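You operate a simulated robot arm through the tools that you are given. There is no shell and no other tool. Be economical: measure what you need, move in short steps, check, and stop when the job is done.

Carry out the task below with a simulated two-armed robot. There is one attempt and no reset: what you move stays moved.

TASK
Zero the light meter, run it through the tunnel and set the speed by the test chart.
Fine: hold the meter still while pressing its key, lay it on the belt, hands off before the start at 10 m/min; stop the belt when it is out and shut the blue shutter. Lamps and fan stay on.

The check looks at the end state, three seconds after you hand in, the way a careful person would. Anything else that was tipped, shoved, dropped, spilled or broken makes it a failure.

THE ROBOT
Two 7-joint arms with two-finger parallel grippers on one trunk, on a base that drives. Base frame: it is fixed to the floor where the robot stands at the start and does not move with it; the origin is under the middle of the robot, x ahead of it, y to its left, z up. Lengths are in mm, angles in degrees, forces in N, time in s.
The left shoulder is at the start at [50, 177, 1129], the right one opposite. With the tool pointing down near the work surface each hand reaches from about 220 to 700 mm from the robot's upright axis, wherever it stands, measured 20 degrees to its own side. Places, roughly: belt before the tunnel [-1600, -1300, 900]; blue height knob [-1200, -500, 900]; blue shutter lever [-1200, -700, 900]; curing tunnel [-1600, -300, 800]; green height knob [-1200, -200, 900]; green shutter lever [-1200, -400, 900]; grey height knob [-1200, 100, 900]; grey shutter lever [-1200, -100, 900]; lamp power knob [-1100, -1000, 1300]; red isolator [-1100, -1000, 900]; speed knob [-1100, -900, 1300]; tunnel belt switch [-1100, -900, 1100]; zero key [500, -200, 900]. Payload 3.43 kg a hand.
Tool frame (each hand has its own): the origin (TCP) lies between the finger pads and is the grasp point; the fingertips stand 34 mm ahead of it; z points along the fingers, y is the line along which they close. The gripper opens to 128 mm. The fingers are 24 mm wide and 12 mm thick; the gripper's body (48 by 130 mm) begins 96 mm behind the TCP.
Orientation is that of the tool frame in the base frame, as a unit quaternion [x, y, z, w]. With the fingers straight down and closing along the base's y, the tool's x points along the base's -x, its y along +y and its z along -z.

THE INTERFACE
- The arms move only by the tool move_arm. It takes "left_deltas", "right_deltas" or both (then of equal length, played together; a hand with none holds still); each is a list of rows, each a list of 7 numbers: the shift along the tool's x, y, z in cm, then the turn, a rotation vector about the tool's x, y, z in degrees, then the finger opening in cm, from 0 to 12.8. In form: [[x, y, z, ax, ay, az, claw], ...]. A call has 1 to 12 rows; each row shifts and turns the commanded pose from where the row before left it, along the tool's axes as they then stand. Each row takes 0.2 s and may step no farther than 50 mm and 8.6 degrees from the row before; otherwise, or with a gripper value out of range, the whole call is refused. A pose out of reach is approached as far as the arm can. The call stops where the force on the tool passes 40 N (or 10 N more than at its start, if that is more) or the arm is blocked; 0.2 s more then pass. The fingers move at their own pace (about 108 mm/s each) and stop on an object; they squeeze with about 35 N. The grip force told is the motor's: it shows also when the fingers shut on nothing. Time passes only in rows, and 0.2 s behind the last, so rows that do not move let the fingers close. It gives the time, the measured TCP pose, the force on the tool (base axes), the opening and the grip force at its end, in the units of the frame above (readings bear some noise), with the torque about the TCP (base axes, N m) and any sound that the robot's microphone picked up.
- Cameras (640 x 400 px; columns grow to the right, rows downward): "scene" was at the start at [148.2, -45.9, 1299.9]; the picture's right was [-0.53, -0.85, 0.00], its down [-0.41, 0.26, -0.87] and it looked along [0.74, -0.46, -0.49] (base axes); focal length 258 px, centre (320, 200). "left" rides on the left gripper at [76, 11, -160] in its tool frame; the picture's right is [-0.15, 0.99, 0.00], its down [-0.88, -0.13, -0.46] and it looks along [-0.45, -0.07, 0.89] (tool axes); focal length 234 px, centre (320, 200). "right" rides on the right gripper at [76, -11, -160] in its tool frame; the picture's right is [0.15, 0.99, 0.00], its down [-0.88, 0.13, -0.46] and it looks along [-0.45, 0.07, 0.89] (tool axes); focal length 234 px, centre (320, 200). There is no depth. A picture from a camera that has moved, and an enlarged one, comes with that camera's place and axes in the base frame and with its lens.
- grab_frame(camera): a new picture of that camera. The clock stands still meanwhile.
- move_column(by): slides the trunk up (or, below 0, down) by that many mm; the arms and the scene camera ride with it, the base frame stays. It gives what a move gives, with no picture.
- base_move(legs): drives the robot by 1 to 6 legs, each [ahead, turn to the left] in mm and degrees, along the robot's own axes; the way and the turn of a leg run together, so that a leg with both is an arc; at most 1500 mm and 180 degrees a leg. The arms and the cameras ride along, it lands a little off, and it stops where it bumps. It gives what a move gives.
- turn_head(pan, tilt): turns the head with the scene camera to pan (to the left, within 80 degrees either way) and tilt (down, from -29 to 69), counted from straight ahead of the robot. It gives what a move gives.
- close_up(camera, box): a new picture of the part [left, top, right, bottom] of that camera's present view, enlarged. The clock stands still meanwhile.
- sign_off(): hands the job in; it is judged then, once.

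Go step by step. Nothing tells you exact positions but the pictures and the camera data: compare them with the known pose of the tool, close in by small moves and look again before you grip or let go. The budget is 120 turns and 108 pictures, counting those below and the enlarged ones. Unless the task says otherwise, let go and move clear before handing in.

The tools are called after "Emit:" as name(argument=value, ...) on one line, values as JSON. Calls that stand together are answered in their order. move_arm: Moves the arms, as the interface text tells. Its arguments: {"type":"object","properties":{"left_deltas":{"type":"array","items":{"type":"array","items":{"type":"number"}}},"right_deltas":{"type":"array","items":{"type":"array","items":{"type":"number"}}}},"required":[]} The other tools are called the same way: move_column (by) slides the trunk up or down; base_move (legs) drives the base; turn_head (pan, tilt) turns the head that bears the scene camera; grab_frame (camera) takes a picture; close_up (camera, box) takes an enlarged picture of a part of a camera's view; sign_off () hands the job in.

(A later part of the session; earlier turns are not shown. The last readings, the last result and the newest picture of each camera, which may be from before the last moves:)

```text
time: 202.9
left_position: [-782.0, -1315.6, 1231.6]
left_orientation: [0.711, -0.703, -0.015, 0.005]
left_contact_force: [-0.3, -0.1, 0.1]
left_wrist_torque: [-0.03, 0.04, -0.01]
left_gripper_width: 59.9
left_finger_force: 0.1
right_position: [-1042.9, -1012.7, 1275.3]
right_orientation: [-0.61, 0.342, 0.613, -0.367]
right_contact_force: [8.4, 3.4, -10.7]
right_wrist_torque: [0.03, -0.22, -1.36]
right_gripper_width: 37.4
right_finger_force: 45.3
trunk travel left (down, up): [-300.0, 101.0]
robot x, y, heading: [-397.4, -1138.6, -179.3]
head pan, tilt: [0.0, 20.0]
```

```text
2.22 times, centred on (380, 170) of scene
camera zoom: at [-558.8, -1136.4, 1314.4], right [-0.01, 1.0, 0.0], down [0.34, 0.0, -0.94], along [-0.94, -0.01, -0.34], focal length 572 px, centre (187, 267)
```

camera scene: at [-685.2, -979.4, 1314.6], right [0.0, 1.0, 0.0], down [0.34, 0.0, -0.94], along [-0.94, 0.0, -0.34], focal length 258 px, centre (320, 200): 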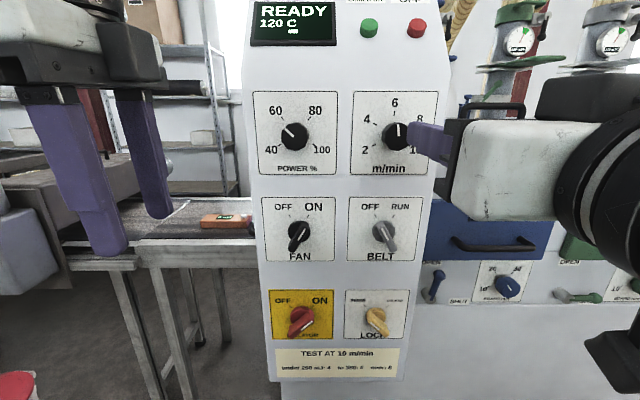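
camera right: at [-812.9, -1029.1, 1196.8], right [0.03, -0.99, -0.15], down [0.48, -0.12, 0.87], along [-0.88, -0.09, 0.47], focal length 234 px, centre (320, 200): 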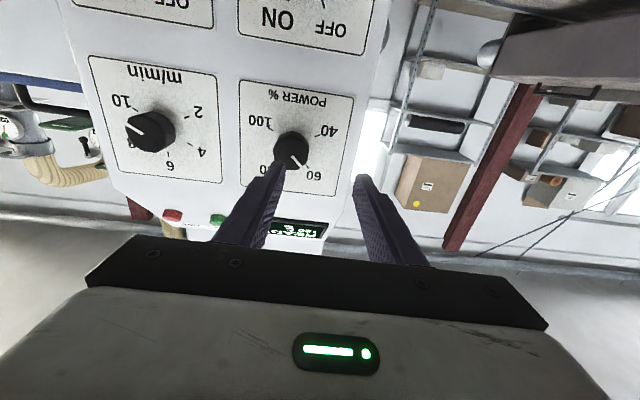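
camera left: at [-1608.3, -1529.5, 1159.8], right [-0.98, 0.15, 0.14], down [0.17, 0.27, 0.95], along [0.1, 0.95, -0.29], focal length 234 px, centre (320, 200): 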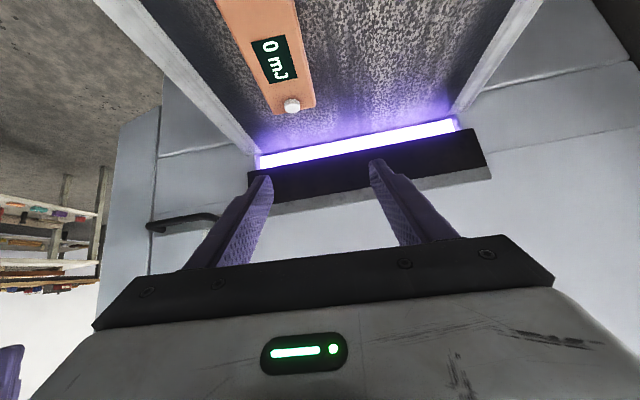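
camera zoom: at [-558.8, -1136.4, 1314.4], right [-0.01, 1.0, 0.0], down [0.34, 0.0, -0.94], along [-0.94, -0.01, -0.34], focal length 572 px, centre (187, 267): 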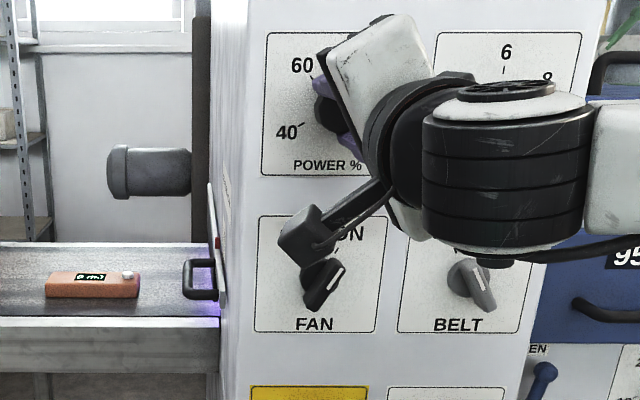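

Another 62° to bring POWER to 100, then release and back off.

Emit:
move_arm(right_deltas=[[0, 0, 0, 0, 0, 7.8, 3], [0, 0, 0, 0, 0, 7.8, 3], [0, 0, 0, 0, 0, 7.8, 3], [0, 0, 0, 0, 0, 7.8, 3], [0, 0, 0, 0, 0, 7.8, 3], [0, 0, 0, 0, 0, 7.8, 3], [0, 0, 0, 0, 0, 7.8, 3], [0, 0, 0, 0, 0, 7.8, 3], [0, 0, 0, 0, 0, 0, 3], [0, 0, 0, 0, 0, 0, 5], [0, 0, 0, 0, 0, 0, 6], [0, 0, -4, 0, 0, 0, 6]])

Emit:
close_up(camera="right", box=[200, 60, 440, 240])

```text
time: 205.5
left_position: [-780.8, -1316.9, 1232.1]
left_orientation: [0.711, -0.703, -0.016, 0.005]
left_contact_force: [-1.5, 0.1, 0.0]
left_wrist_torque: [0.0, 0.03, 0.02]
left_gripper_width: 59.9
left_finger_force: 0.0
right_position: [-1000.8, -1014.0, 1275.5]
right_orientation: [0.346, -0.606, -0.336, 0.633]
right_contact_force: [0.6, -0.9, -0.7]
right_wrist_torque: [0.04, 0.0, 0.01]
right_gripper_width: 59.7
right_finger_force: 0.0
trunk travel left (down, up): [-300.0, 101.0]
robot x, y, heading: [-398.2, -1136.0, -179.3]
head pan, tilt: [0.0, 20.0]
```

```text
2.22 times, centred on (320, 150) of right
camera zoom: at [-839.5, -1079.1, 1303.0], right [0.01, 0.41, 0.91], down [0.42, 0.83, -0.37], along [-0.91, 0.39, -0.16], focal length 520 px, centre (320, 311)
```

zoom: 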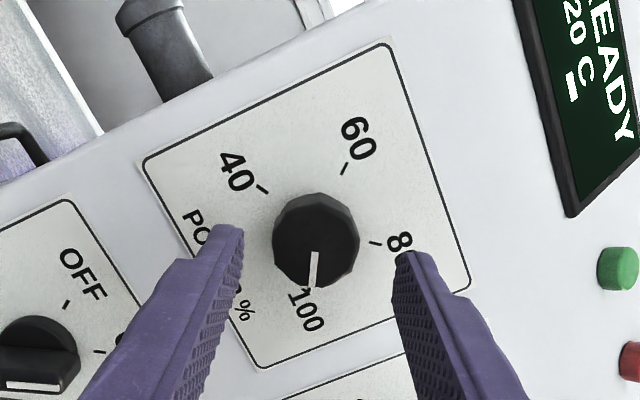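

POWER is back at 100. Unwinding the wrist and shifting the base back in line with the speed/belt column.

Emit:
move_arm(right_deltas=[[0, 0, 0, 0, 0, -8.5, 6], [0, 0, 0, 0, 0, -8.5, 6], [0, 0, 0, 0, 0, -8.5, 6], [0, 0, 0, 0, 0, -8.5, 6], [0, 0, 0, 0, 0, -8.5, 6], [0, 0, 0, 0, 0, -8.5, 6], [0, 0, 0, 0, 0, -8.5, 6], [0, 0, 0, 0, 0, -8.5, 6], [0, 0, 0, 0, 0, -8.5, 6], [0, 0, 0, 0, 0, -8.5, 6], [0, 0, 0, 0, 0, -8.5, 6], [0, 0, 0, 0, 0, -8.5, 6]])

Emit:
base_move(legs=[[-150, 0], [0, -90], [148, 0], [0, 89.5], [150, 0]])

Emit:
move_arm(right_deltas=[[0, 0, 0, 0, 0, -8.5, 6], [0, 0, 0, 0, 0, -8.5, 6], [0, 0, 0, 0, 0, 0, 6]])

Emit:
close_up(camera="right", box=[140, 40, 460, 240])

```text
time: 208.1
left_position: [-782.1, -1316.0, 1231.8]
left_orientation: [0.711, -0.703, -0.015, 0.004]
left_contact_force: [0.0, 0.1, -0.3]
left_wrist_torque: [0.01, 0.03, 0.03]
left_gripper_width: 59.8
left_finger_force: 0.1
right_position: [-1001.7, -1013.8, 1274.5]
right_orientation: [-0.689, 0.113, 0.703, -0.136]
right_contact_force: [0.2, -0.2, 0.1]
right_wrist_torque: [-0.02, 0.03, 0.02]
right_gripper_width: 60.0
right_finger_force: 0.0
trunk travel left (down, up): [-300.0, 101.0]
robot x, y, heading: [-399.2, -1137.9, -179.5]
head pan, tilt: [0.0, 20.0]
```

```text
time: 219.1
left_position: [-786.6, -1168.4, 1231.4]
left_orientation: [0.71, -0.704, -0.015, 0.003]
left_contact_force: [0.2, -0.6, -0.5]
left_wrist_torque: [0.02, -0.05, 0.0]
left_gripper_width: 60.0
left_finger_force: 0.0
right_position: [-1007.0, -865.3, 1275.7]
right_orientation: [-0.689, 0.114, 0.703, -0.137]
right_contact_force: [-2.1, 0.0, 0.5]
right_wrist_torque: [-0.01, 0.02, 0.02]
right_gripper_width: 60.0
right_finger_force: 0.1
trunk travel left (down, up): [-300.0, 101.0]
robot x, y, heading: [-400.2, -989.6, -179.6]
head pan, tilt: [0.0, 20.0]
```

```text
time: 219.9
left_position: [-785.0, -1168.7, 1231.5]
left_orientation: [0.71, -0.704, -0.015, 0.005]
left_contact_force: [0.0, -1.0, -0.2]
left_wrist_torque: [-0.01, 0.03, 0.01]
left_gripper_width: 59.7
left_finger_force: 0.0
right_position: [-1005.1, -866.1, 1275.3]
right_orientation: [-0.698, 0.01, 0.715, -0.029]
right_contact_force: [-0.4, -1.0, -0.5]
right_wrist_torque: [0.01, 0.03, 0.01]
right_gripper_width: 59.8
right_finger_force: 0.0
trunk travel left (down, up): [-300.0, 101.0]
robot x, y, heading: [-399.7, -985.9, -179.3]
head pan, tilt: [0.0, 20.0]
```

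```text
2.00 times, centred on (300, 140) of right
camera zoom: at [-848.6, -854.5, 1195.4], right [0.03, -1.0, -0.09], down [0.48, -0.07, 0.87], along [-0.88, -0.07, 0.48], focal length 468 px, centre (360, 320)
```

zoom: 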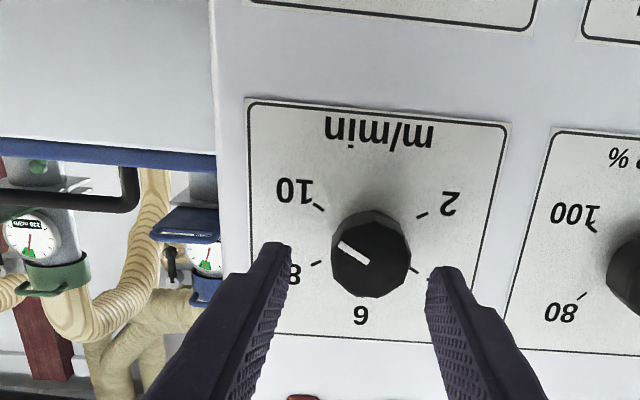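

Speed mark is on 10. Now down to the BELT switch (≈ −870, 1117) and turn the hand −32° to match the bar.

Emit:
move_arm(right_deltas=[[4, 0, -1, 0, 0, 0, 6], [4, 0, 0, 0, 0, 0, 6], [4, 0, 0, 0, 0, 0, 6], [3.8, 0.3, 0, 0, 0, 0, 6], [0, 0, 0, 0, 0, -8, 6], [0, 0, 0, 0, 0, -8, 6], [0, 0, 0, 0, 0, -8, 6], [0, 0, 0, 0, 0, -8, 6], [0, 0, 0, 0, 0, 0, 6]])

Emit:
close_up(camera="right", box=[160, 40, 480, 240])

```text
time: 221.9
left_position: [-786.4, -1168.6, 1232.6]
left_orientation: [0.71, -0.704, -0.014, 0.004]
left_contact_force: [1.0, 0.3, -0.4]
left_wrist_torque: [0.0, -0.01, -0.01]
left_gripper_width: 60.2
left_finger_force: 0.1
right_position: [-979.1, -867.3, 1176.3]
right_orientation: [-0.676, -0.183, 0.694, 0.168]
right_contact_force: [-1.0, 0.5, 1.0]
right_wrist_torque: [0.0, -0.02, 0.0]
right_gripper_width: 59.9
right_finger_force: 0.0
right hand out of reach, approached as far as the arm can: row 3, 4, 5
trunk travel left (down, up): [-300.0, 101.0]
robot x, y, heading: [-401.1, -991.0, -179.7]
head pan, tilt: [0.0, 20.0]
```

```text
2.00 times, centred on (320, 140) of right
camera zoom: at [-823.7, -817.3, 1113.5], right [0.01, -0.8, -0.6], down [0.48, -0.52, 0.7], along [-0.88, -0.3, 0.38], focal length 468 px, centre (320, 320)
```

zoom: 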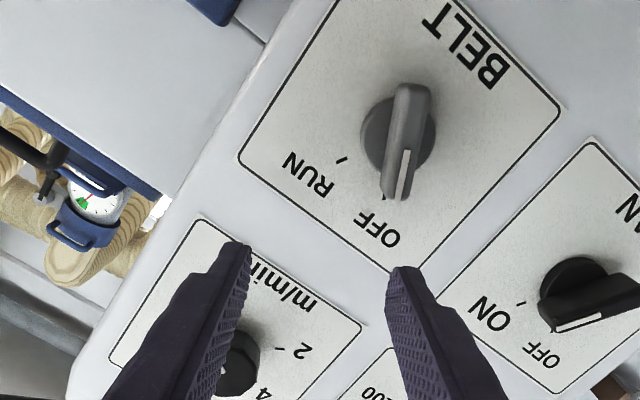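

The arm bottoms out here, so I'll lower the trunk 76 mm to bring the hand level with the switch.

Emit:
move_column(by=-76)

Emit:
close_up(camera="right", box=[160, 60, 480, 260])

```text
time: 223.0
left_position: [-785.5, -1169.0, 1156.0]
left_orientation: [0.71, -0.704, -0.015, 0.004]
left_contact_force: [0.1, -1.0, 0.5]
left_wrist_torque: [0.01, -0.01, 0.04]
left_gripper_width: 60.0
left_finger_force: 0.0
right_position: [-979.4, -866.9, 1101.5]
right_orientation: [-0.676, -0.182, 0.694, 0.167]
right_contact_force: [0.0, 0.0, -1.2]
right_wrist_torque: [-0.01, -0.01, -0.01]
right_gripper_width: 59.8
right_finger_force: 0.1
trunk travel left (down, up): [-224.0, 177.0]
robot x, y, heading: [-399.7, -989.8, -179.7]
head pan, tilt: [0.0, 20.0]
```

```text
2.00 times, centred on (320, 160) of right
camera zoom: at [-823.6, -817.4, 1037.5], right [0.01, -0.8, -0.6], down [0.48, -0.52, 0.7], along [-0.87, -0.3, 0.38], focal length 468 px, centre (320, 280)
```

zoom: 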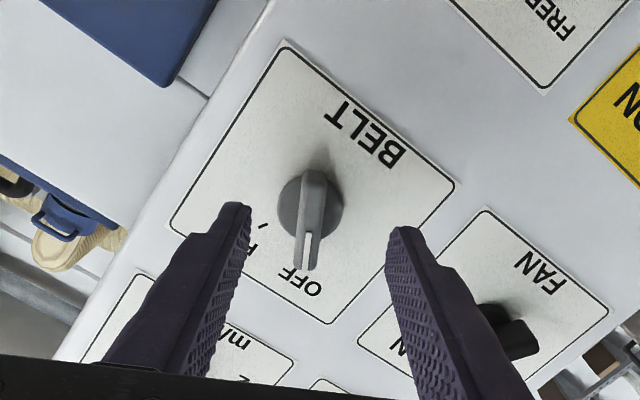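

Well aligned to the bar; small correction, advance and close around it.

Emit:
move_arm(right_deltas=[[-0.85, -0.45, 1, 0, 0, 0, 6], [0, 0, 2, 0, 0, 0, 6], [0, 0, 1.5, 0, 0, 0, 6], [0, 0, 1.2, 0, 0, 0, 6], [0, 0, 0, 0, 0, 0, 6]])

Emit:
close_up(camera="right", box=[160, 60, 480, 260])

```text
time: 224.2
left_position: [-785.8, -1168.0, 1155.2]
left_orientation: [0.71, -0.704, -0.015, 0.005]
left_contact_force: [0.4, 0.6, -0.3]
left_wrist_torque: [0.0, 0.02, 0.03]
left_gripper_width: 60.2
left_finger_force: 0.1
right_position: [-1035.2, -866.9, 1117.8]
right_orientation: [-0.679, -0.182, 0.691, 0.167]
right_contact_force: [-0.5, 0.4, 0.0]
right_wrist_torque: [-0.01, -0.01, 0.05]
right_gripper_width: 60.1
right_finger_force: 0.0
right hand out of reach, approached as far as the arm can: row 4
trunk travel left (down, up): [-224.0, 177.0]
robot x, y, heading: [-401.5, -987.6, -179.4]
head pan, tilt: [0.0, 20.0]
```

```text
2.00 times, centred on (320, 160) of right
camera zoom: at [-878.4, -817.6, 1054.2], right [0.01, -0.8, -0.6], down [0.48, -0.52, 0.71], along [-0.88, -0.3, 0.37], focal length 468 px, centre (320, 280)
```

zoom: 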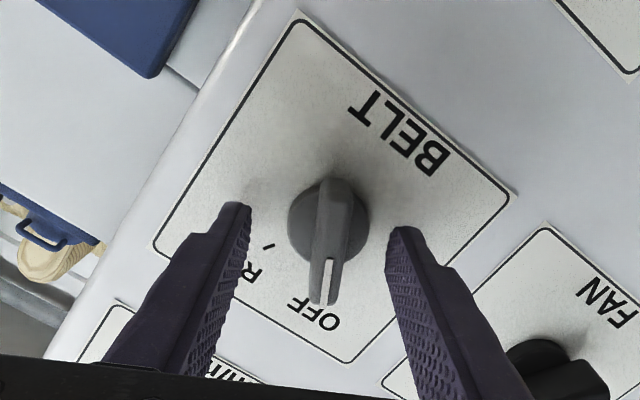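

Bar is centred between the fingers. Closing the grip on it.

Emit:
move_arm(right_deltas=[[0, 0.3, 0.3, 0, 0, 0, 5], [0, 0, 0, 0, 0, 0, 2], [0, 0, 0, 0, 0, 0, 0.5], [0, 0, 0, 0, 0, 0, 0.5], [0, 0, 0, 0, 0, 0, 0.5]])

Emit:
turn_head(pan=12, tilt=15)

Emit:
grab_frame(camera="scene")

```text
time: 225.4
left_position: [-785.7, -1169.5, 1154.9]
left_orientation: [0.71, -0.704, -0.014, 0.003]
left_contact_force: [0.3, 0.7, -0.4]
left_wrist_torque: [0.0, -0.03, 0.02]
left_gripper_width: 59.9
left_finger_force: 0.0
right_position: [-1037.5, -871.8, 1116.9]
right_orientation: [-0.679, -0.185, 0.691, 0.167]
right_contact_force: [2.4, -10.9, -8.5]
right_wrist_torque: [-0.04, 0.81, -0.36]
right_gripper_width: 13.1
right_finger_force: 44.4
right hand out of reach, approached as far as the arm can: row 1
trunk travel left (down, up): [-224.0, 177.0]
robot x, y, heading: [-402.8, -989.5, -179.4]
head pan, tilt: [0.0, 20.0]
```

```text
time: 226.1
left_position: [-785.8, -1170.0, 1155.6]
left_orientation: [0.71, -0.704, -0.016, 0.003]
left_contact_force: [-0.6, -0.7, -0.4]
left_wrist_torque: [0.0, 0.02, -0.01]
left_gripper_width: 60.0
left_finger_force: 0.1
right_position: [-1037.1, -871.3, 1117.7]
right_orientation: [-0.679, -0.185, 0.69, 0.166]
right_contact_force: [5.2, -13.1, -12.3]
right_wrist_torque: [0.0, 0.74, -0.32]
right_gripper_width: 13.3
right_finger_force: 45.1
trunk travel left (down, up): [-224.0, 177.0]
robot x, y, heading: [-400.0, -992.4, -179.3]
head pan, tilt: [12.0, 15.0]
```

```text
18 pictures are left
camera scene: at [-560.8, -1010.5, 1246.4], right [-0.22, 0.98, 0.0], down [0.25, 0.06, -0.97], along [-0.94, -0.21, -0.26], focal length 258 px, centre (320, 200)
```

scene: 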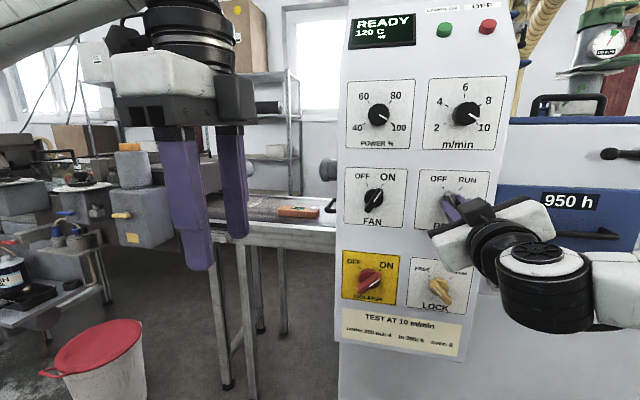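

Grip holds; POWER reads 100, speed 10, meter waits on the belt with hands off it. Starting the belt: turn the switch +60°.

Emit:
move_arm(right_deltas=[[0, 0, 0, 0, 0, 8.5, 0.5], [0, 0, 0, 0, 0, 8.5, 0.5], [0, 0, 0, 0, 0, 8.5, 0.5], [0, 0, 0, 0, 0, 8.5, 0.5], [0, 0, 0, 0, 0, 8.5, 0.5], [0, 0, 0, 0, 0, 8.5, 0.5], [0, 0, 0, 0, 0, 8.5, 0.5]])

Emit:
close_up(camera="scene", box=[240, 140, 500, 300])

```text
time: 227.7
left_position: [-785.7, -1168.9, 1154.9]
left_orientation: [0.71, -0.704, -0.015, 0.004]
left_contact_force: [1.2, 0.0, 0.1]
left_wrist_torque: [0.01, 0.03, 0.01]
left_gripper_width: 60.1
left_finger_force: 0.1
right_position: [-1036.6, -868.6, 1116.8]
right_orientation: [-0.681, 0.179, 0.683, -0.198]
right_contact_force: [7.4, -8.5, -15.3]
right_wrist_torque: [1.27, -0.51, -0.93]
right_gripper_width: 13.2
right_finger_force: 44.7
trunk travel left (down, up): [-224.0, 177.0]
robot x, y, heading: [-399.6, -989.0, -179.8]
head pan, tilt: [12.0, 15.0]
```

```text
2.46 times, centred on (370, 220) of scene
camera zoom: at [-561.1, -1009.9, 1246.5], right [-0.22, 0.98, 0.0], down [0.25, 0.06, -0.97], along [-0.94, -0.21, -0.26], focal length 634 px, centre (197, 151)
```

zoom: 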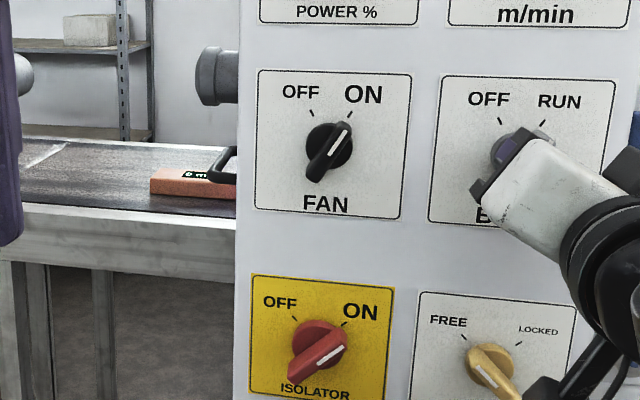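

The belt runs; the meter moved ≈98 mm by t = 227.7. It needs to stop around t ≈ 238.7, so I hold still ~10 s and then turn the switch back.

Emit:
move_arm(right_deltas=[[0, 0, 0, 0, 0, 0, 0.5], [0, 0, 0, 0, 0, 0, 0.5], [0, 0, 0, 0, 0, 0, 0.5], [0, 0, 0, 0, 0, 0, 0.5], [0, 0, 0, 0, 0, 0, 0.5], [0, 0, 0, 0, 0, 0, 0.5], [0, 0, 0, 0, 0, 0, 0.5], [0, 0, 0, 0, 0, 0, 0.5], [0, 0, 0, 0, 0, 0, 0.5], [0, 0, 0, 0, 0, 0, 0.5], [0, 0, 0, 0, 0, 0, 0.5], [0, 0, 0, 0, 0, 0, 0.5]])

Emit:
move_arm(right_deltas=[[0, 0, 0, 0, 0, 0, 0.5], [0, 0, 0, 0, 0, 0, 0.5], [0, 0, 0, 0, 0, 0, 0.5], [0, 0, 0, 0, 0, 0, 0.5], [0, 0, 0, 0, 0, 0, 0.5], [0, 0, 0, 0, 0, 0, 0.5], [0, 0, 0, 0, 0, 0, 0.5], [0, 0, 0, 0, 0, 0, 0.5], [0, 0, 0, 0, 0, 0, 0.5], [0, 0, 0, 0, 0, 0, 0.5], [0, 0, 0, 0, 0, 0, 0.5], [0, 0, 0, 0, 0, 0, 0.5]])

Emit:
move_arm(right_deltas=[[0, 0, 0, 0, 0, 0, 0.5], [0, 0, 0, 0, 0, 0, 0.5], [0, 0, 0, 0, 0, 0, 0.5], [0, 0, 0, 0, 0, 0, 0.5], [0, 0, 0, 0, 0, 0, 0.5], [0, 0, 0, 0, 0, 0, 0.5], [0, 0, 0, 0, 0, 0, 0.5], [0, 0, 0, 0, 0, 0, 0.5], [0, 0, 0, 0, 0, 0, 0.5], [0, 0, 0, 0, 0, 0, 0.5], [0, 0, 0, 0, 0, 0, 0.5], [0, 0, 0, 0, 0, 0, 0.5]])

Emit:
move_arm(right_deltas=[[0, 0, 0, 0, 0, 0, 0.5], [0, 0, 0, 0, 0, 0, 0.5], [0, 0, 0, 0, 0, 0, 0.5], [0, 0, 0, 0, 0, 0, 0.5], [0, 0, 0, 0, 0, 0, 0.5], [0, 0, 0, 0, 0, 0, 0.5], [0, 0, 0, 0, 0, 0, 0.5], [0, 0, 0, 0, 0, 0, 0.5], [0, 0, 0, 0, 0, 0, 0.5], [0, 0, 0, 0, 0, 0, 0.5]])

Emit:
move_arm(right_deltas=[[0, 0, 0, 0, 0, -8.5, 0.5], [0, 0, 0, 0, 0, -8.5, 0.5], [0, 0, 0, 0, 0, -8.5, 0.5], [0, 0, 0, 0, 0, -8.5, 0.5], [0, 0, 0, 0, 0, -8.5, 0.5], [0, 0, 0, 0, 0, -8.5, 0.5], [0, 0, 0, 0, 0, -8.5, 0.5], [0, 0, 0, 0, 0, 0, 0.5]])

Emit:
close_up(camera="scene", box=[330, 0, 520, 300])

```text
time: 230.3
left_position: [-786.8, -1168.5, 1155.8]
left_orientation: [0.71, -0.704, -0.014, 0.003]
left_contact_force: [-0.3, 0.1, 0.7]
left_wrist_torque: [0.01, 0.0, 0.01]
left_gripper_width: 59.9
left_finger_force: 0.1
right_position: [-1036.6, -869.5, 1117.0]
right_orientation: [-0.681, 0.179, 0.682, -0.198]
right_contact_force: [8.7, -3.8, -16.5]
right_wrist_torque: [1.12, -0.84, -0.78]
right_gripper_width: 13.5
right_finger_force: 44.7
trunk travel left (down, up): [-224.0, 177.0]
robot x, y, heading: [-402.4, -990.1, -179.4]
head pan, tilt: [12.0, 15.0]
```

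```text
time: 232.9
left_position: [-786.3, -1169.1, 1155.7]
left_orientation: [0.71, -0.704, -0.015, 0.004]
left_contact_force: [-0.5, -0.4, 0.2]
left_wrist_torque: [0.02, -0.03, -0.02]
left_gripper_width: 60.0
left_finger_force: 0.2
right_position: [-1035.9, -870.3, 1117.6]
right_orientation: [-0.68, 0.179, 0.682, -0.199]
right_contact_force: [8.5, -2.1, -15.9]
right_wrist_torque: [1.12, -0.88, -0.78]
right_gripper_width: 13.4
right_finger_force: 44.7
trunk travel left (down, up): [-224.0, 177.0]
robot x, y, heading: [-399.4, -993.0, -179.6]
head pan, tilt: [12.0, 15.0]
```

```text
time: 235.5
left_position: [-786.5, -1169.2, 1156.1]
left_orientation: [0.71, -0.704, -0.015, 0.004]
left_contact_force: [0.3, 0.3, -0.4]
left_wrist_torque: [-0.01, 0.0, -0.01]
left_gripper_width: 60.0
left_finger_force: 0.1
right_position: [-1036.9, -868.5, 1117.4]
right_orientation: [-0.681, 0.178, 0.682, -0.198]
right_contact_force: [9.0, -3.0, -15.7]
right_wrist_torque: [1.08, -0.88, -0.79]
right_gripper_width: 13.1
right_finger_force: 45.0
trunk travel left (down, up): [-224.0, 177.0]
robot x, y, heading: [-400.4, -992.0, -179.5]
head pan, tilt: [12.0, 15.0]
```

```text
time: 237.7
left_position: [-786.6, -1168.6, 1156.2]
left_orientation: [0.71, -0.704, -0.014, 0.003]
left_contact_force: [0.0, 0.4, -0.2]
left_wrist_torque: [-0.03, -0.01, -0.04]
left_gripper_width: 60.1
left_finger_force: 0.1
right_position: [-1036.8, -868.2, 1117.0]
right_orientation: [-0.681, 0.178, 0.682, -0.198]
right_contact_force: [7.9, -3.4, -16.1]
right_wrist_torque: [1.12, -0.88, -0.77]
right_gripper_width: 13.5
right_finger_force: 45.2
trunk travel left (down, up): [-224.0, 177.0]
robot x, y, heading: [-399.7, -992.8, -179.5]
head pan, tilt: [12.0, 15.0]
```

```text
time: 239.5
left_position: [-786.2, -1169.7, 1155.0]
left_orientation: [0.71, -0.704, -0.015, 0.003]
left_contact_force: [0.1, 0.5, -0.4]
left_wrist_torque: [-0.01, -0.01, 0.03]
left_gripper_width: 59.8
left_finger_force: 0.0
right_position: [-1035.9, -871.5, 1118.5]
right_orientation: [-0.678, -0.185, 0.691, 0.166]
right_contact_force: [2.3, -15.5, -11.8]
right_wrist_torque: [0.02, -0.52, -0.97]
right_gripper_width: 13.7
right_finger_force: 45.2
trunk travel left (down, up): [-224.0, 177.0]
robot x, y, heading: [-401.9, -995.1, -179.4]
head pan, tilt: [12.0, 15.0]
```

```text
1.33 times, centred on (425, 150) of scene
camera zoom: at [-561.5, -1010.9, 1246.4], right [-0.22, 0.98, 0.0], down [0.25, 0.06, -0.97], along [-0.94, -0.21, -0.26], focal length 343 px, centre (180, 267)
```

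zoom: 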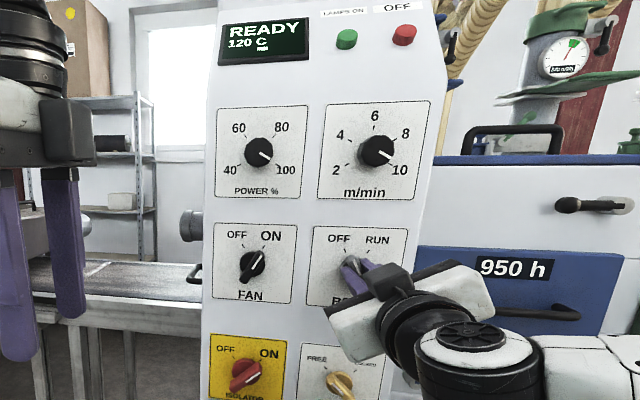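

The switch was turned back. Releasing, retracting the hand and checking the switch, then driving to the exit to read the meter.

Emit:
move_arm(right_deltas=[[0, 0, 0, 0, 0, 0, 3], [0, 0, 0, 0, 0, 0, 6], [0, 0, -3, 0, 0, 0, 6], [0, 0, -4, 0, 0, 0, 6], [0, 0, -3, 0, 0, 0, 6]])

Emit:
close_up(camera="right", box=[160, 40, 480, 240])

Emit:
base_move(legs=[[-50, 0], [0, -90], [1480, 0], [0, 90]])

Emit:
turn_head(pan=0, tilt=20)

Emit:
grab_frame(camera="scene")

```text
time: 240.7
left_position: [-785.8, -1167.6, 1157.2]
left_orientation: [0.71, -0.704, -0.015, 0.004]
left_contact_force: [-0.6, 0.0, 0.8]
left_wrist_torque: [-0.06, -0.01, 0.02]
left_gripper_width: 60.1
left_finger_force: 0.1
right_position: [-936.1, -868.2, 1114.2]
right_orientation: [-0.675, -0.183, 0.695, 0.167]
right_contact_force: [0.2, 0.3, 0.8]
right_wrist_torque: [0.0, -0.02, 0.01]
right_gripper_width: 59.9
right_finger_force: 0.1
trunk travel left (down, up): [-224.0, 177.0]
robot x, y, heading: [-401.0, -994.6, -179.7]
head pan, tilt: [12.0, 15.0]
```

```text
2.00 times, centred on (320, 140) of right
camera zoom: at [-780.0, -817.2, 1051.2], right [0.01, -0.8, -0.6], down [0.48, -0.52, 0.7], along [-0.87, -0.3, 0.38], focal length 468 px, centre (320, 320)
```

zoom: 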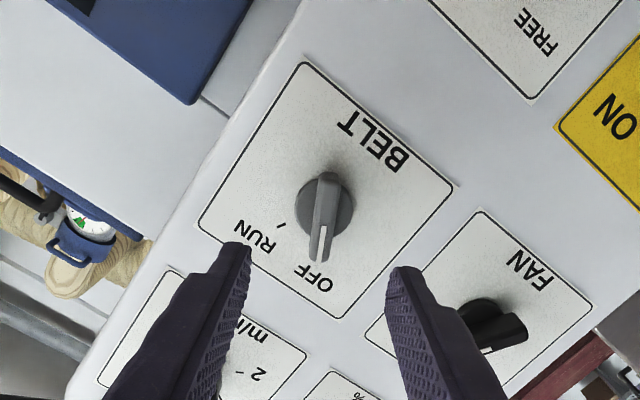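

```text
time: 256.3
left_position: [-749.2, 322.7, 1155.4]
left_orientation: [0.71, -0.704, -0.015, 0.004]
left_contact_force: [0.2, 0.0, 0.9]
left_wrist_torque: [-0.03, 0.0, -0.01]
left_gripper_width: 60.0
left_finger_force: 0.0
right_position: [-899.4, 623.8, 1114.3]
right_orientation: [-0.676, -0.182, 0.694, 0.168]
right_contact_force: [-0.5, -0.2, 0.3]
right_wrist_torque: [0.0, -0.01, 0.0]
right_gripper_width: 59.7
right_finger_force: 0.0
trunk travel left (down, up): [-224.0, 177.0]
robot x, y, heading: [-363.0, 499.2, -179.6]
head pan, tilt: [12.0, 15.0]
```

```text
time: 257.0
left_position: [-748.7, 322.6, 1157.1]
left_orientation: [0.71, -0.704, -0.015, 0.004]
left_contact_force: [-0.2, 0.8, -0.3]
left_wrist_torque: [0.02, -0.01, 0.0]
left_gripper_width: 60.1
left_finger_force: 0.0
right_position: [-900.2, 624.8, 1115.4]
right_orientation: [-0.676, -0.182, 0.694, 0.167]
right_contact_force: [0.6, 0.1, -0.7]
right_wrist_torque: [-0.02, -0.01, 0.01]
right_gripper_width: 59.8
right_finger_force: 0.1
trunk travel left (down, up): [-224.0, 177.0]
robot x, y, heading: [-364.8, 503.6, -179.5]
head pan, tilt: [0.0, 20.0]
```

```text
14 pictures are left
camera scene: at [-525.1, 501.4, 1238.5], right [-0.01, 1.0, 0.0], down [0.34, 0.0, -0.94], along [-0.94, -0.01, -0.34], focal length 258 px, centre (320, 200)
```

scene: 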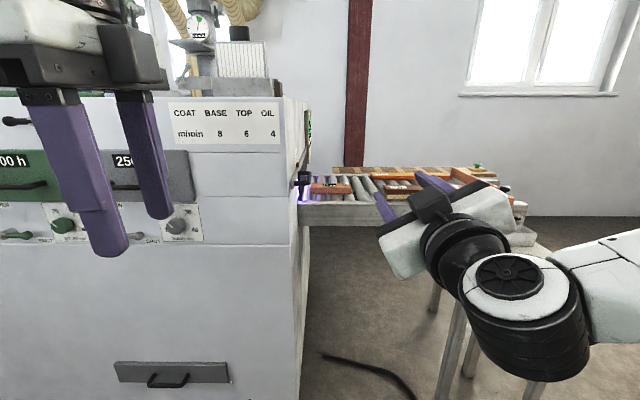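

The meter has come out onto the rollers. Zooming to read it.

Emit:
close_up(camera="scene", box=[290, 165, 390, 215])

```text
6.40 times, centred on (340, 190) of scene
camera zoom: at [-525.1, 501.4, 1238.5], right [-0.01, 1.0, 0.0], down [0.34, 0.0, -0.94], along [-0.94, -0.01, -0.34], focal length 1648 px, centre (192, 264)
```

zoom: 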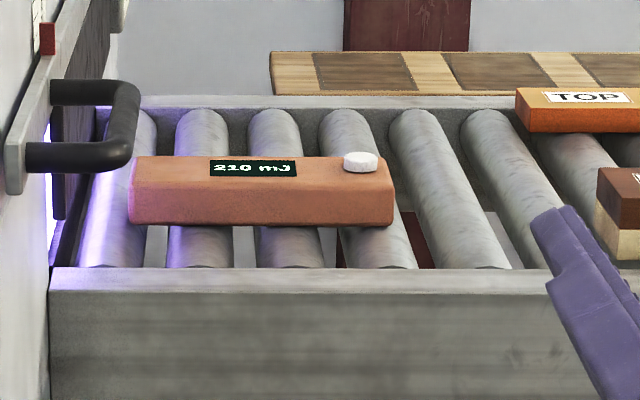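

It's fully out and reads what looks like 210 mJ; one tighter zoom to be sure.

Emit:
close_up(camera="scene", box=[320, 186, 340, 196])

```text
16.00 times, centred on (330, 191) of scene
camera zoom: at [-525.1, 501.4, 1238.5], right [-0.01, 1.0, 0.0], down [0.34, 0.0, -0.94], along [-0.94, -0.01, -0.34], focal length 4121 px, centre (160, 344)
```

zoom: 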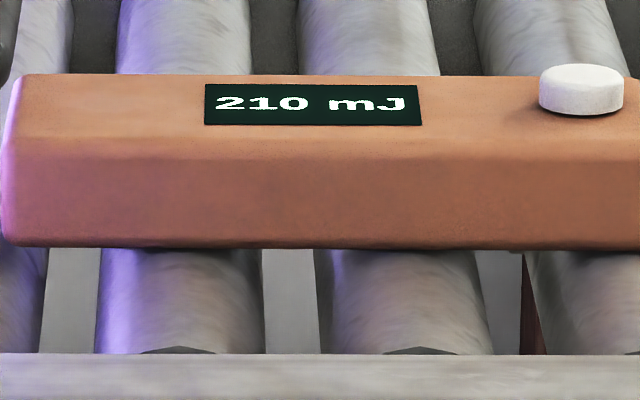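

210 mJ → under 250 → speed 4. Driving back to the panel, raising the trunk to the speed knob's height, and winding the wrist clockwise for a −180° turn.

Emit:
base_move(legs=[[0, 90], [1491, 0], [0, -90.5], [20, 0]])

Emit:
move_column(by=160)

Emit:
move_arm(right_deltas=[[0, 0, 0, 0, 0, 8.5, 6], [0, 0, 0, 0, 0, 8.5, 6], [0, 0, 0, 0, 0, 8.5, 6], [0, 0, 0, 0, 0, 8.5, 6], [0, 0, 0, 0, 0, 8.5, 6], [0, 0, 0, 0, 0, 8.5, 6], [0, 0, 0, 0, 0, 8.5, 6], [0, 0, 0, 0, 0, 8.5, 6], [0, 0, 0, 0, 0, 8.5, 6], [0, 0, 0, 0, 0, 8.5, 6], [0, 0, 0, 0, 0, 8.5, 6], [0, 0, 0, 0, 0, 8.5, 6]])

Emit:
move_arm(right_deltas=[[0, 0, 0, 0, 0, 8.5, 6], [0, 0, 0, 0, 0, 8.5, 6], [0, 0, 0, 0, 0, 8.5, 6], [0, 0, 0, 0, 0, 8.5, 6], [0, 0, 0, 0, 0, 8.5, 6], [0, 0, 0, 0, 0, 6, 6], [0, 0, 0, 0, 0, 0, 6]])

Emit:
grab_frame(camera="right")

```text
time: 272.4
left_position: [-759.4, -1166.7, 1156.8]
left_orientation: [0.711, -0.704, -0.014, 0.004]
left_contact_force: [-0.7, 0.3, 0.0]
left_wrist_torque: [-0.03, -0.04, 0.01]
left_gripper_width: 60.2
left_finger_force: 0.0
right_position: [-911.1, -863.0, 1114.0]
right_orientation: [-0.676, -0.183, 0.694, 0.167]
right_contact_force: [-0.3, -0.2, 0.6]
right_wrist_torque: [-0.01, 0.02, -0.01]
right_gripper_width: 60.1
right_finger_force: 0.0
trunk travel left (down, up): [-224.0, 177.0]
robot x, y, heading: [-372.1, -988.4, -179.2]
head pan, tilt: [0.0, 20.0]
```

```text
time: 274.3
left_position: [-759.0, -1166.5, 1316.8]
left_orientation: [0.711, -0.703, -0.015, 0.004]
left_contact_force: [-0.2, 0.3, -0.8]
left_wrist_torque: [0.0, -0.03, -0.01]
left_gripper_width: 59.8
left_finger_force: 0.0
right_position: [-911.2, -864.3, 1274.8]
right_orientation: [-0.676, -0.183, 0.694, 0.166]
right_contact_force: [-0.5, -0.2, -0.4]
right_wrist_torque: [-0.01, -0.03, 0.0]
right_gripper_width: 59.8
right_finger_force: 0.1
trunk travel left (down, up): [-384.0, 17.0]
robot x, y, heading: [-373.1, -985.9, -179.3]
head pan, tilt: [0.0, 20.0]
```

```text
time: 276.9
left_position: [-759.1, -1165.1, 1315.4]
left_orientation: [0.711, -0.703, -0.015, 0.004]
left_contact_force: [-0.1, -0.3, -0.3]
left_wrist_torque: [-0.01, -0.02, 0.03]
left_gripper_width: 60.2
left_finger_force: 0.0
right_position: [-911.0, -865.7, 1274.3]
right_orientation: [0.567, -0.411, -0.566, 0.436]
right_contact_force: [0.2, 0.1, -1.2]
right_wrist_torque: [0.0, 0.02, 0.04]
right_gripper_width: 59.9
right_finger_force: 0.0
trunk travel left (down, up): [-384.0, 17.0]
robot x, y, heading: [-373.7, -987.8, -179.4]
head pan, tilt: [0.0, 20.0]
```

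```text
time: 278.5
left_position: [-759.6, -1165.3, 1315.7]
left_orientation: [0.71, -0.704, -0.015, 0.005]
left_contact_force: [-0.8, 0.0, -0.5]
left_wrist_torque: [-0.01, -0.01, -0.02]
left_gripper_width: 60.0
left_finger_force: 0.0
right_position: [-910.2, -865.4, 1275.1]
right_orientation: [0.348, -0.608, -0.337, 0.629]
right_contact_force: [-0.1, -1.0, -0.7]
right_wrist_torque: [0.04, 0.0, -0.01]
right_gripper_width: 60.1
right_finger_force: 0.1
trunk travel left (down, up): [-384.0, 17.0]
robot x, y, heading: [-375.8, -988.8, -179.2]
head pan, tilt: [0.0, 20.0]
```

```text
11 pictures are left
camera right: at [-748.8, -930.8, 1302.8], right [0.01, 0.4, 0.92], down [0.42, 0.83, -0.37], along [-0.91, 0.39, -0.16], focal length 234 px, centre (320, 200)
```

right: 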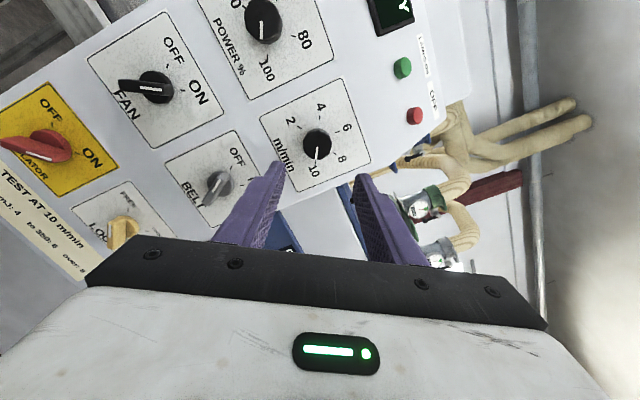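

The knob is on axis. Base ahead 30 mm, then advance, and close on the knob.

Emit:
base_move(legs=[[32, 0]])

Emit:
move_arm(right_deltas=[[0.3, -0.2, 3, 0, 0, 0, 6], [0, 0, 3, 0, 0, 0, 6], [0, 0, 2, 0, 0, 0, 6], [0, 0, 1.3, 0, 0, 0, 6], [0, 0, 0.7, 0, 0, 0, 6], [0, 0, 0, 0, 0, 0, 6]])

Emit:
close_up(camera="right", box=[200, 80, 440, 260])

```text
time: 279.3
left_position: [-792.1, -1166.0, 1315.4]
left_orientation: [0.711, -0.703, -0.015, 0.005]
left_contact_force: [-0.1, -0.9, -0.2]
left_wrist_torque: [-0.01, -0.06, -0.02]
left_gripper_width: 59.8
left_finger_force: 0.1
right_position: [-943.0, -865.0, 1274.0]
right_orientation: [0.349, -0.607, -0.337, 0.629]
right_contact_force: [0.0, -0.2, -0.2]
right_wrist_torque: [0.02, 0.02, 0.0]
right_gripper_width: 60.1
right_finger_force: 0.1
trunk travel left (down, up): [-384.0, 17.0]
robot x, y, heading: [-402.9, -989.5, -179.5]
head pan, tilt: [0.0, 20.0]
```

```text
time: 280.7
left_position: [-789.9, -1166.2, 1314.8]
left_orientation: [0.712, -0.702, -0.015, 0.004]
left_contact_force: [-0.1, -0.8, 0.1]
left_wrist_torque: [0.02, -0.02, -0.02]
left_gripper_width: 59.9
left_finger_force: 0.0
right_position: [-1040.3, -870.2, 1279.4]
right_orientation: [0.35, -0.609, -0.336, 0.627]
right_contact_force: [-0.2, -0.5, -0.3]
right_wrist_torque: [-0.03, -0.01, 0.01]
right_gripper_width: 60.0
right_finger_force: 0.2
right hand out of reach, approached as far as the arm can: row 5
trunk travel left (down, up): [-384.0, 17.0]
robot x, y, heading: [-401.8, -987.1, -179.1]
head pan, tilt: [0.0, 20.0]
```

```text
2.22 times, centred on (320, 170) of right
camera zoom: at [-879.5, -936.4, 1308.1], right [0.0, 0.4, 0.92], down [0.43, 0.83, -0.36], along [-0.9, 0.39, -0.17], focal length 520 px, centre (320, 267)
```

zoom: 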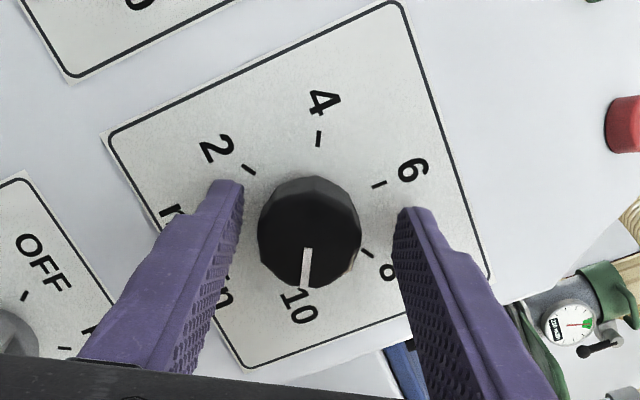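

Closing on the knob and turning counter-clockwise (first 102°).

Emit:
move_arm(right_deltas=[[0, -0.3, 0, 0, 0, 0, 5], [0, 0, 0, 0, 0, 0, 3.5], [0, 0, 0, 0, 0, 0, 3], [0, 0, 0, 0, 0, 0, 3], [0, 0, 0, 0, 0, 0, 3]])

Emit:
move_arm(right_deltas=[[0, 0, 0, 0, 0, -8.5, 3], [0, 0, 0, 0, 0, -8.5, 3], [0, 0, 0, 0, 0, -8.5, 3], [0, 0, 0, 0, 0, -8.5, 3], [0, 0, 0, 0, 0, -8.5, 3], [0, 0, 0, 0, 0, -8.5, 3], [0, 0, 0, 0, 0, -8.5, 3], [0, 0, 0, 0, 0, -8.5, 3], [0, 0, 0, 0, 0, -8.5, 3], [0, 0, 0, 0, 0, -8.5, 3], [0, 0, 0, 0, 0, -8.5, 3], [0, 0, 0, 0, 0, -8.5, 3]])

```text
time: 281.9
left_position: [-790.8, -1166.4, 1316.2]
left_orientation: [0.711, -0.703, -0.015, 0.003]
left_contact_force: [0.2, -0.2, -0.1]
left_wrist_torque: [-0.02, -0.01, 0.01]
left_gripper_width: 59.8
left_finger_force: 0.1
right_position: [-1039.3, -872.5, 1276.1]
right_orientation: [0.353, -0.61, -0.335, 0.626]
right_contact_force: [6.1, -5.3, -14.7]
right_wrist_torque: [-0.02, -0.42, 0.32]
right_gripper_width: 37.4
right_finger_force: 45.4
trunk travel left (down, up): [-384.0, 17.0]
robot x, y, heading: [-405.2, -987.3, -179.5]
head pan, tilt: [0.0, 20.0]
```

```text
time: 284.5
left_position: [-790.5, -1166.3, 1317.6]
left_orientation: [0.712, -0.703, -0.015, 0.003]
left_contact_force: [-0.6, -0.2, -0.1]
left_wrist_torque: [0.02, -0.01, -0.01]
left_gripper_width: 59.9
left_finger_force: 0.0
right_position: [-1040.1, -870.4, 1272.9]
right_orientation: [0.699, -0.111, -0.694, 0.132]
right_contact_force: [12.2, -2.6, -23.1]
right_wrist_torque: [-0.01, -1.53, 0.13]
right_gripper_width: 37.4
right_finger_force: 44.8
trunk travel left (down, up): [-384.0, 17.0]
robot x, y, heading: [-402.0, -984.6, -179.4]
head pan, tilt: [0.0, 20.0]
```

Continuing the remaining 77°.

Emit:
move_arm(right_deltas=[[0, 0, 0, 0, 0, -8.5, 3], [0, 0, 0, 0, 0, -8.5, 3], [0, 0, 0, 0, 0, -8.5, 3], [0, 0, 0, 0, 0, -8.5, 3], [0, 0, 0, 0, 0, -8.5, 3], [0, 0, 0, 0, 0, -8.5, 3], [0, 0, 0, 0, 0, -8.5, 3], [0, 0, 0, 0, 0, -8.5, 3], [0, 0, 0, 0, 0, -8.5, 3], [0, 0, 0, 0, 0, 0, 3]])

Emit:
close_up(camera="right", box=[200, 80, 440, 260])

```text
time: 286.7
left_position: [-792.2, -1165.4, 1315.5]
left_orientation: [0.711, -0.703, -0.014, 0.005]
left_contact_force: [-0.3, 0.3, -0.4]
left_wrist_torque: [0.01, 0.01, -0.02]
left_gripper_width: 59.9
left_finger_force: 0.0
right_position: [-1040.1, -868.7, 1274.5]
right_orientation: [-0.617, -0.344, 0.627, 0.328]
right_contact_force: [9.6, 0.2, -23.0]
right_wrist_torque: [0.09, -1.0, -0.43]
right_gripper_width: 37.4
right_finger_force: 44.8
right hand out of reach, approached as far as the arm can: row 1
trunk travel left (down, up): [-384.0, 17.0]
robot x, y, heading: [-404.2, -987.9, -179.3]
head pan, tilt: [0.0, 20.0]
```

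```text
2.22 times, centred on (320, 170) of right
camera zoom: at [-883.4, -796.3, 1242.4], right [0.01, -0.42, -0.91], down [0.48, -0.79, 0.37], along [-0.88, -0.44, 0.19], focal length 520 px, centre (320, 267)
```

zoom: 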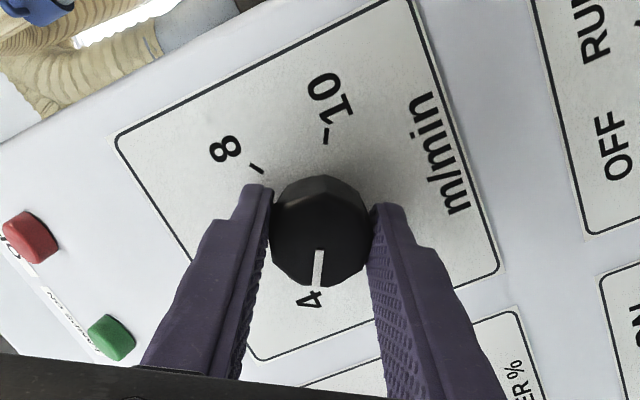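

The mark stands on 4. Releasing, backing off, unwinding, and moving over to the blue shutter lever.

Emit:
move_arm(right_deltas=[[0, 0, 0, 0, 0, 0, 5], [0, 0, 0, 0, 0, 0, 6], [0, 0, -3, 0, 0, 0, 6], [0, 0, -3, 0, 0, 0, 6], [0, 0, 0, 0, 0, 8.4, 6], [0, 0, 0, 0, 0, 8.4, 6], [0, 0, 0, 0, 0, 8.4, 6], [0, 0, 0, 0, 0, 8.4, 6], [0, 0, 0, 0, 0, 8.4, 6], [0, 0, 0, 0, 0, 8.4, 6], [0, 0, 0, 0, 0, 8.0, 6], [0, 0, 0, 0, 0, 0, 6]])

Emit:
base_move(legs=[[-150, 0], [0, -90], [160, 0], [0, 89.5], [170, 0]])

Emit:
move_column(by=-335)

Emit:
grab_frame(camera="right")

```text
time: 289.3
left_position: [-790.8, -1166.1, 1316.0]
left_orientation: [0.712, -0.702, -0.014, 0.004]
left_contact_force: [-0.5, 0.6, 0.9]
left_wrist_torque: [-0.02, -0.03, -0.03]
left_gripper_width: 60.1
left_finger_force: 0.1
right_position: [-979.5, -869.9, 1278.2]
right_orientation: [-0.7, 0.0, 0.714, -0.024]
right_contact_force: [0.0, 0.3, 0.4]
right_wrist_torque: [0.01, -0.02, -0.03]
right_gripper_width: 60.0
right_finger_force: 0.1
trunk travel left (down, up): [-384.0, 17.0]
robot x, y, heading: [-405.7, -987.9, -178.9]
head pan, tilt: [0.0, 20.0]
```

```text
time: 300.4
left_position: [-810.5, -1013.8, 1316.3]
left_orientation: [0.716, -0.698, -0.016, 0.003]
left_contact_force: [0.0, -0.1, 0.3]
left_wrist_torque: [-0.01, -0.01, -0.03]
left_gripper_width: 59.9
left_finger_force: 0.1
right_position: [-1003.7, -720.9, 1277.3]
right_orientation: [-0.7, -0.004, 0.713, -0.027]
right_contact_force: [0.0, -0.2, 0.0]
right_wrist_torque: [0.01, 0.02, 0.03]
right_gripper_width: 59.9
right_finger_force: 0.0
trunk travel left (down, up): [-384.0, 17.0]
robot x, y, heading: [-428.1, -828.6, -178.3]
head pan, tilt: [0.0, 20.0]
```

```text
time: 303.7
left_position: [-810.6, -1014.1, 981.5]
left_orientation: [0.716, -0.698, -0.015, 0.004]
left_contact_force: [-0.7, -0.8, -0.7]
left_wrist_torque: [-0.01, -0.01, 0.0]
left_gripper_width: 59.9
left_finger_force: 0.0
right_position: [-1001.4, -719.4, 942.7]
right_orientation: [-0.7, -0.004, 0.714, -0.028]
right_contact_force: [0.3, 0.1, -0.9]
right_wrist_torque: [0.0, 0.03, 0.0]
right_gripper_width: 59.9
right_finger_force: 0.1
trunk travel left (down, up): [-49.0, 352.0]
robot x, y, heading: [-427.4, -829.8, -178.5]
head pan, tilt: [0.0, 20.0]
```

```text
8 pictures are left
camera right: at [-846.1, -704.9, 864.5], right [0.04, -0.99, -0.11], down [0.48, -0.08, 0.87], along [-0.88, -0.09, 0.47], focal length 234 px, centre (320, 200)
```

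right: 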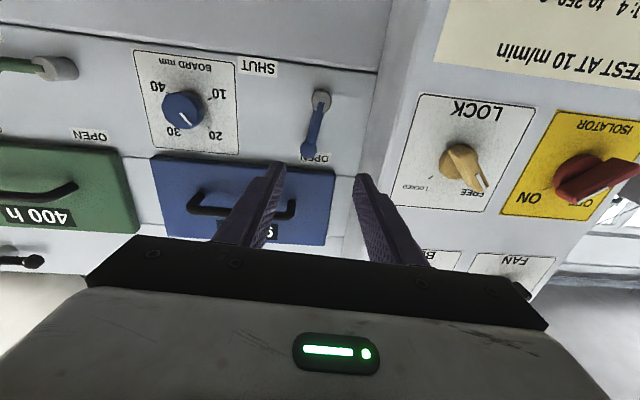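

The lever's ball is at about (−1160, −712, 960), pivot ≈ (−720, 888). I'll correct sideways, move the base ahead, and check.

Emit:
move_arm(right_deltas=[[0, -1.3, 0, 0, 0, 0, 6], [0, 0, 0, 0, 0, 0, 6]])

Emit:
base_move(legs=[[85, 0]])

Emit:
close_up(camera="right", box=[200, 40, 440, 220])

```text
time: 304.3
left_position: [-809.3, -1013.6, 982.0]
left_orientation: [0.716, -0.698, -0.015, 0.004]
left_contact_force: [0.1, 0.4, 0.6]
left_wrist_torque: [-0.04, -0.02, 0.01]
left_gripper_width: 60.0
left_finger_force: 0.0
right_position: [-1002.3, -707.1, 942.7]
right_orientation: [-0.7, -0.004, 0.713, -0.026]
right_contact_force: [0.2, -0.7, 0.7]
right_wrist_torque: [0.02, 0.03, 0.0]
right_gripper_width: 59.8
right_finger_force: 0.0
trunk travel left (down, up): [-49.0, 352.0]
robot x, y, heading: [-425.4, -829.9, -178.3]
head pan, tilt: [0.0, 20.0]
```

```text
time: 305.3
left_position: [-893.8, -1017.4, 980.1]
left_orientation: [0.716, -0.698, -0.015, 0.005]
left_contact_force: [0.7, 0.9, 0.0]
left_wrist_torque: [0.0, -0.04, 0.03]
left_gripper_width: 59.9
left_finger_force: 0.1
right_position: [-1087.1, -710.3, 942.9]
right_orientation: [-0.7, -0.005, 0.714, -0.028]
right_contact_force: [0.4, 0.7, -0.7]
right_wrist_torque: [0.0, 0.03, 0.0]
right_gripper_width: 60.0
right_finger_force: 0.0
trunk travel left (down, up): [-49.0, 352.0]
robot x, y, heading: [-513.3, -830.3, -178.5]
head pan, tilt: [0.0, 20.0]
```

```text
2.22 times, centred on (320, 130) of right
camera zoom: at [-930.2, -694.0, 863.9], right [0.04, -0.99, -0.11], down [0.48, -0.08, 0.87], along [-0.88, -0.09, 0.47], focal length 520 px, centre (320, 356)
```

zoom: 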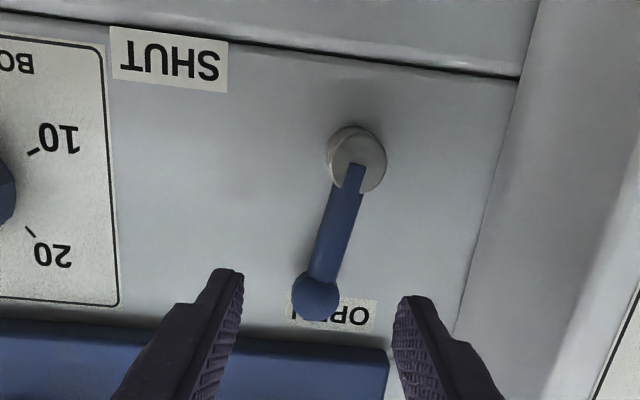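

The lever is between the fingers, just below its ball. Advancing in small steps and closing.

Emit:
move_arm(right_deltas=[[0, 0, 2, 0, 0, 0, 6], [0, 0, 1.5, 0, 0, 0, 6], [0, 0, 0.8, 0, 0, 0, 6], [0, 0, 0.5, 0, 0, 0, 6], [0, 0, 0, 0, 0, 0, 6]])

Emit:
close_up(camera="right", box=[200, 40, 440, 220])

```text
time: 306.5
left_position: [-894.0, -1016.4, 980.7]
left_orientation: [0.716, -0.698, -0.016, 0.005]
left_contact_force: [1.0, 0.0, 0.0]
left_wrist_torque: [-0.01, 0.0, 0.01]
left_gripper_width: 60.1
left_finger_force: 0.1
right_position: [-1135.3, -711.0, 943.2]
right_orientation: [-0.7, -0.004, 0.714, -0.026]
right_contact_force: [-0.1, 0.1, -1.1]
right_wrist_torque: [-0.01, 0.02, 0.03]
right_gripper_width: 60.1
right_finger_force: 0.1
trunk travel left (down, up): [-49.0, 352.0]
robot x, y, heading: [-508.7, -833.4, -178.5]
head pan, tilt: [0.0, 20.0]
```

```text
2.22 times, centred on (320, 130) of right
camera zoom: at [-978.5, -696.1, 864.8], right [0.04, -0.99, -0.12], down [0.48, -0.08, 0.87], along [-0.88, -0.09, 0.47], focal length 520 px, centre (320, 356)
```

zoom: 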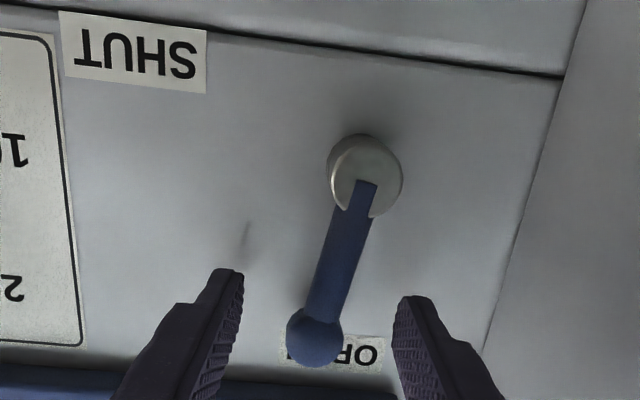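

Lever measured: pivot ≈ (−727, 897), ball ≈ (−712, 958). I'll go 9 mm deeper, match its 13° lean, and close.

Emit:
move_arm(right_deltas=[[0, 0.45, 0.5, 0, 0, 6.5, 6], [0, 0, 0.4, 0, 0, 6.5, 6], [0, 0, 0, 0, 0, 0, 4], [0, 0, 0, 0, 0, 0, 2], [0, 0, 0, 0, 0, 0, 0.5], [0, 0, 0, 0, 0, 0, 0.5], [0, 0, 0, 0, 0, 0, 0.5]])

```text
time: 308.1
left_position: [-894.3, -1016.8, 981.3]
left_orientation: [0.716, -0.698, -0.014, 0.004]
left_contact_force: [-0.9, -0.3, 0.7]
left_wrist_torque: [0.0, -0.01, 0.01]
left_gripper_width: 59.9
left_finger_force: 0.0
right_position: [-1144.5, -715.8, 942.6]
right_orientation: [-0.697, 0.077, 0.705, -0.107]
right_contact_force: [0.3, 3.8, -0.5]
right_wrist_torque: [-0.15, 0.03, -0.16]
right_gripper_width: 22.3
right_finger_force: 45.2
trunk travel left (down, up): [-49.0, 352.0]
robot x, y, heading: [-513.7, -834.0, -178.6]
head pan, tilt: [0.0, 20.0]
```

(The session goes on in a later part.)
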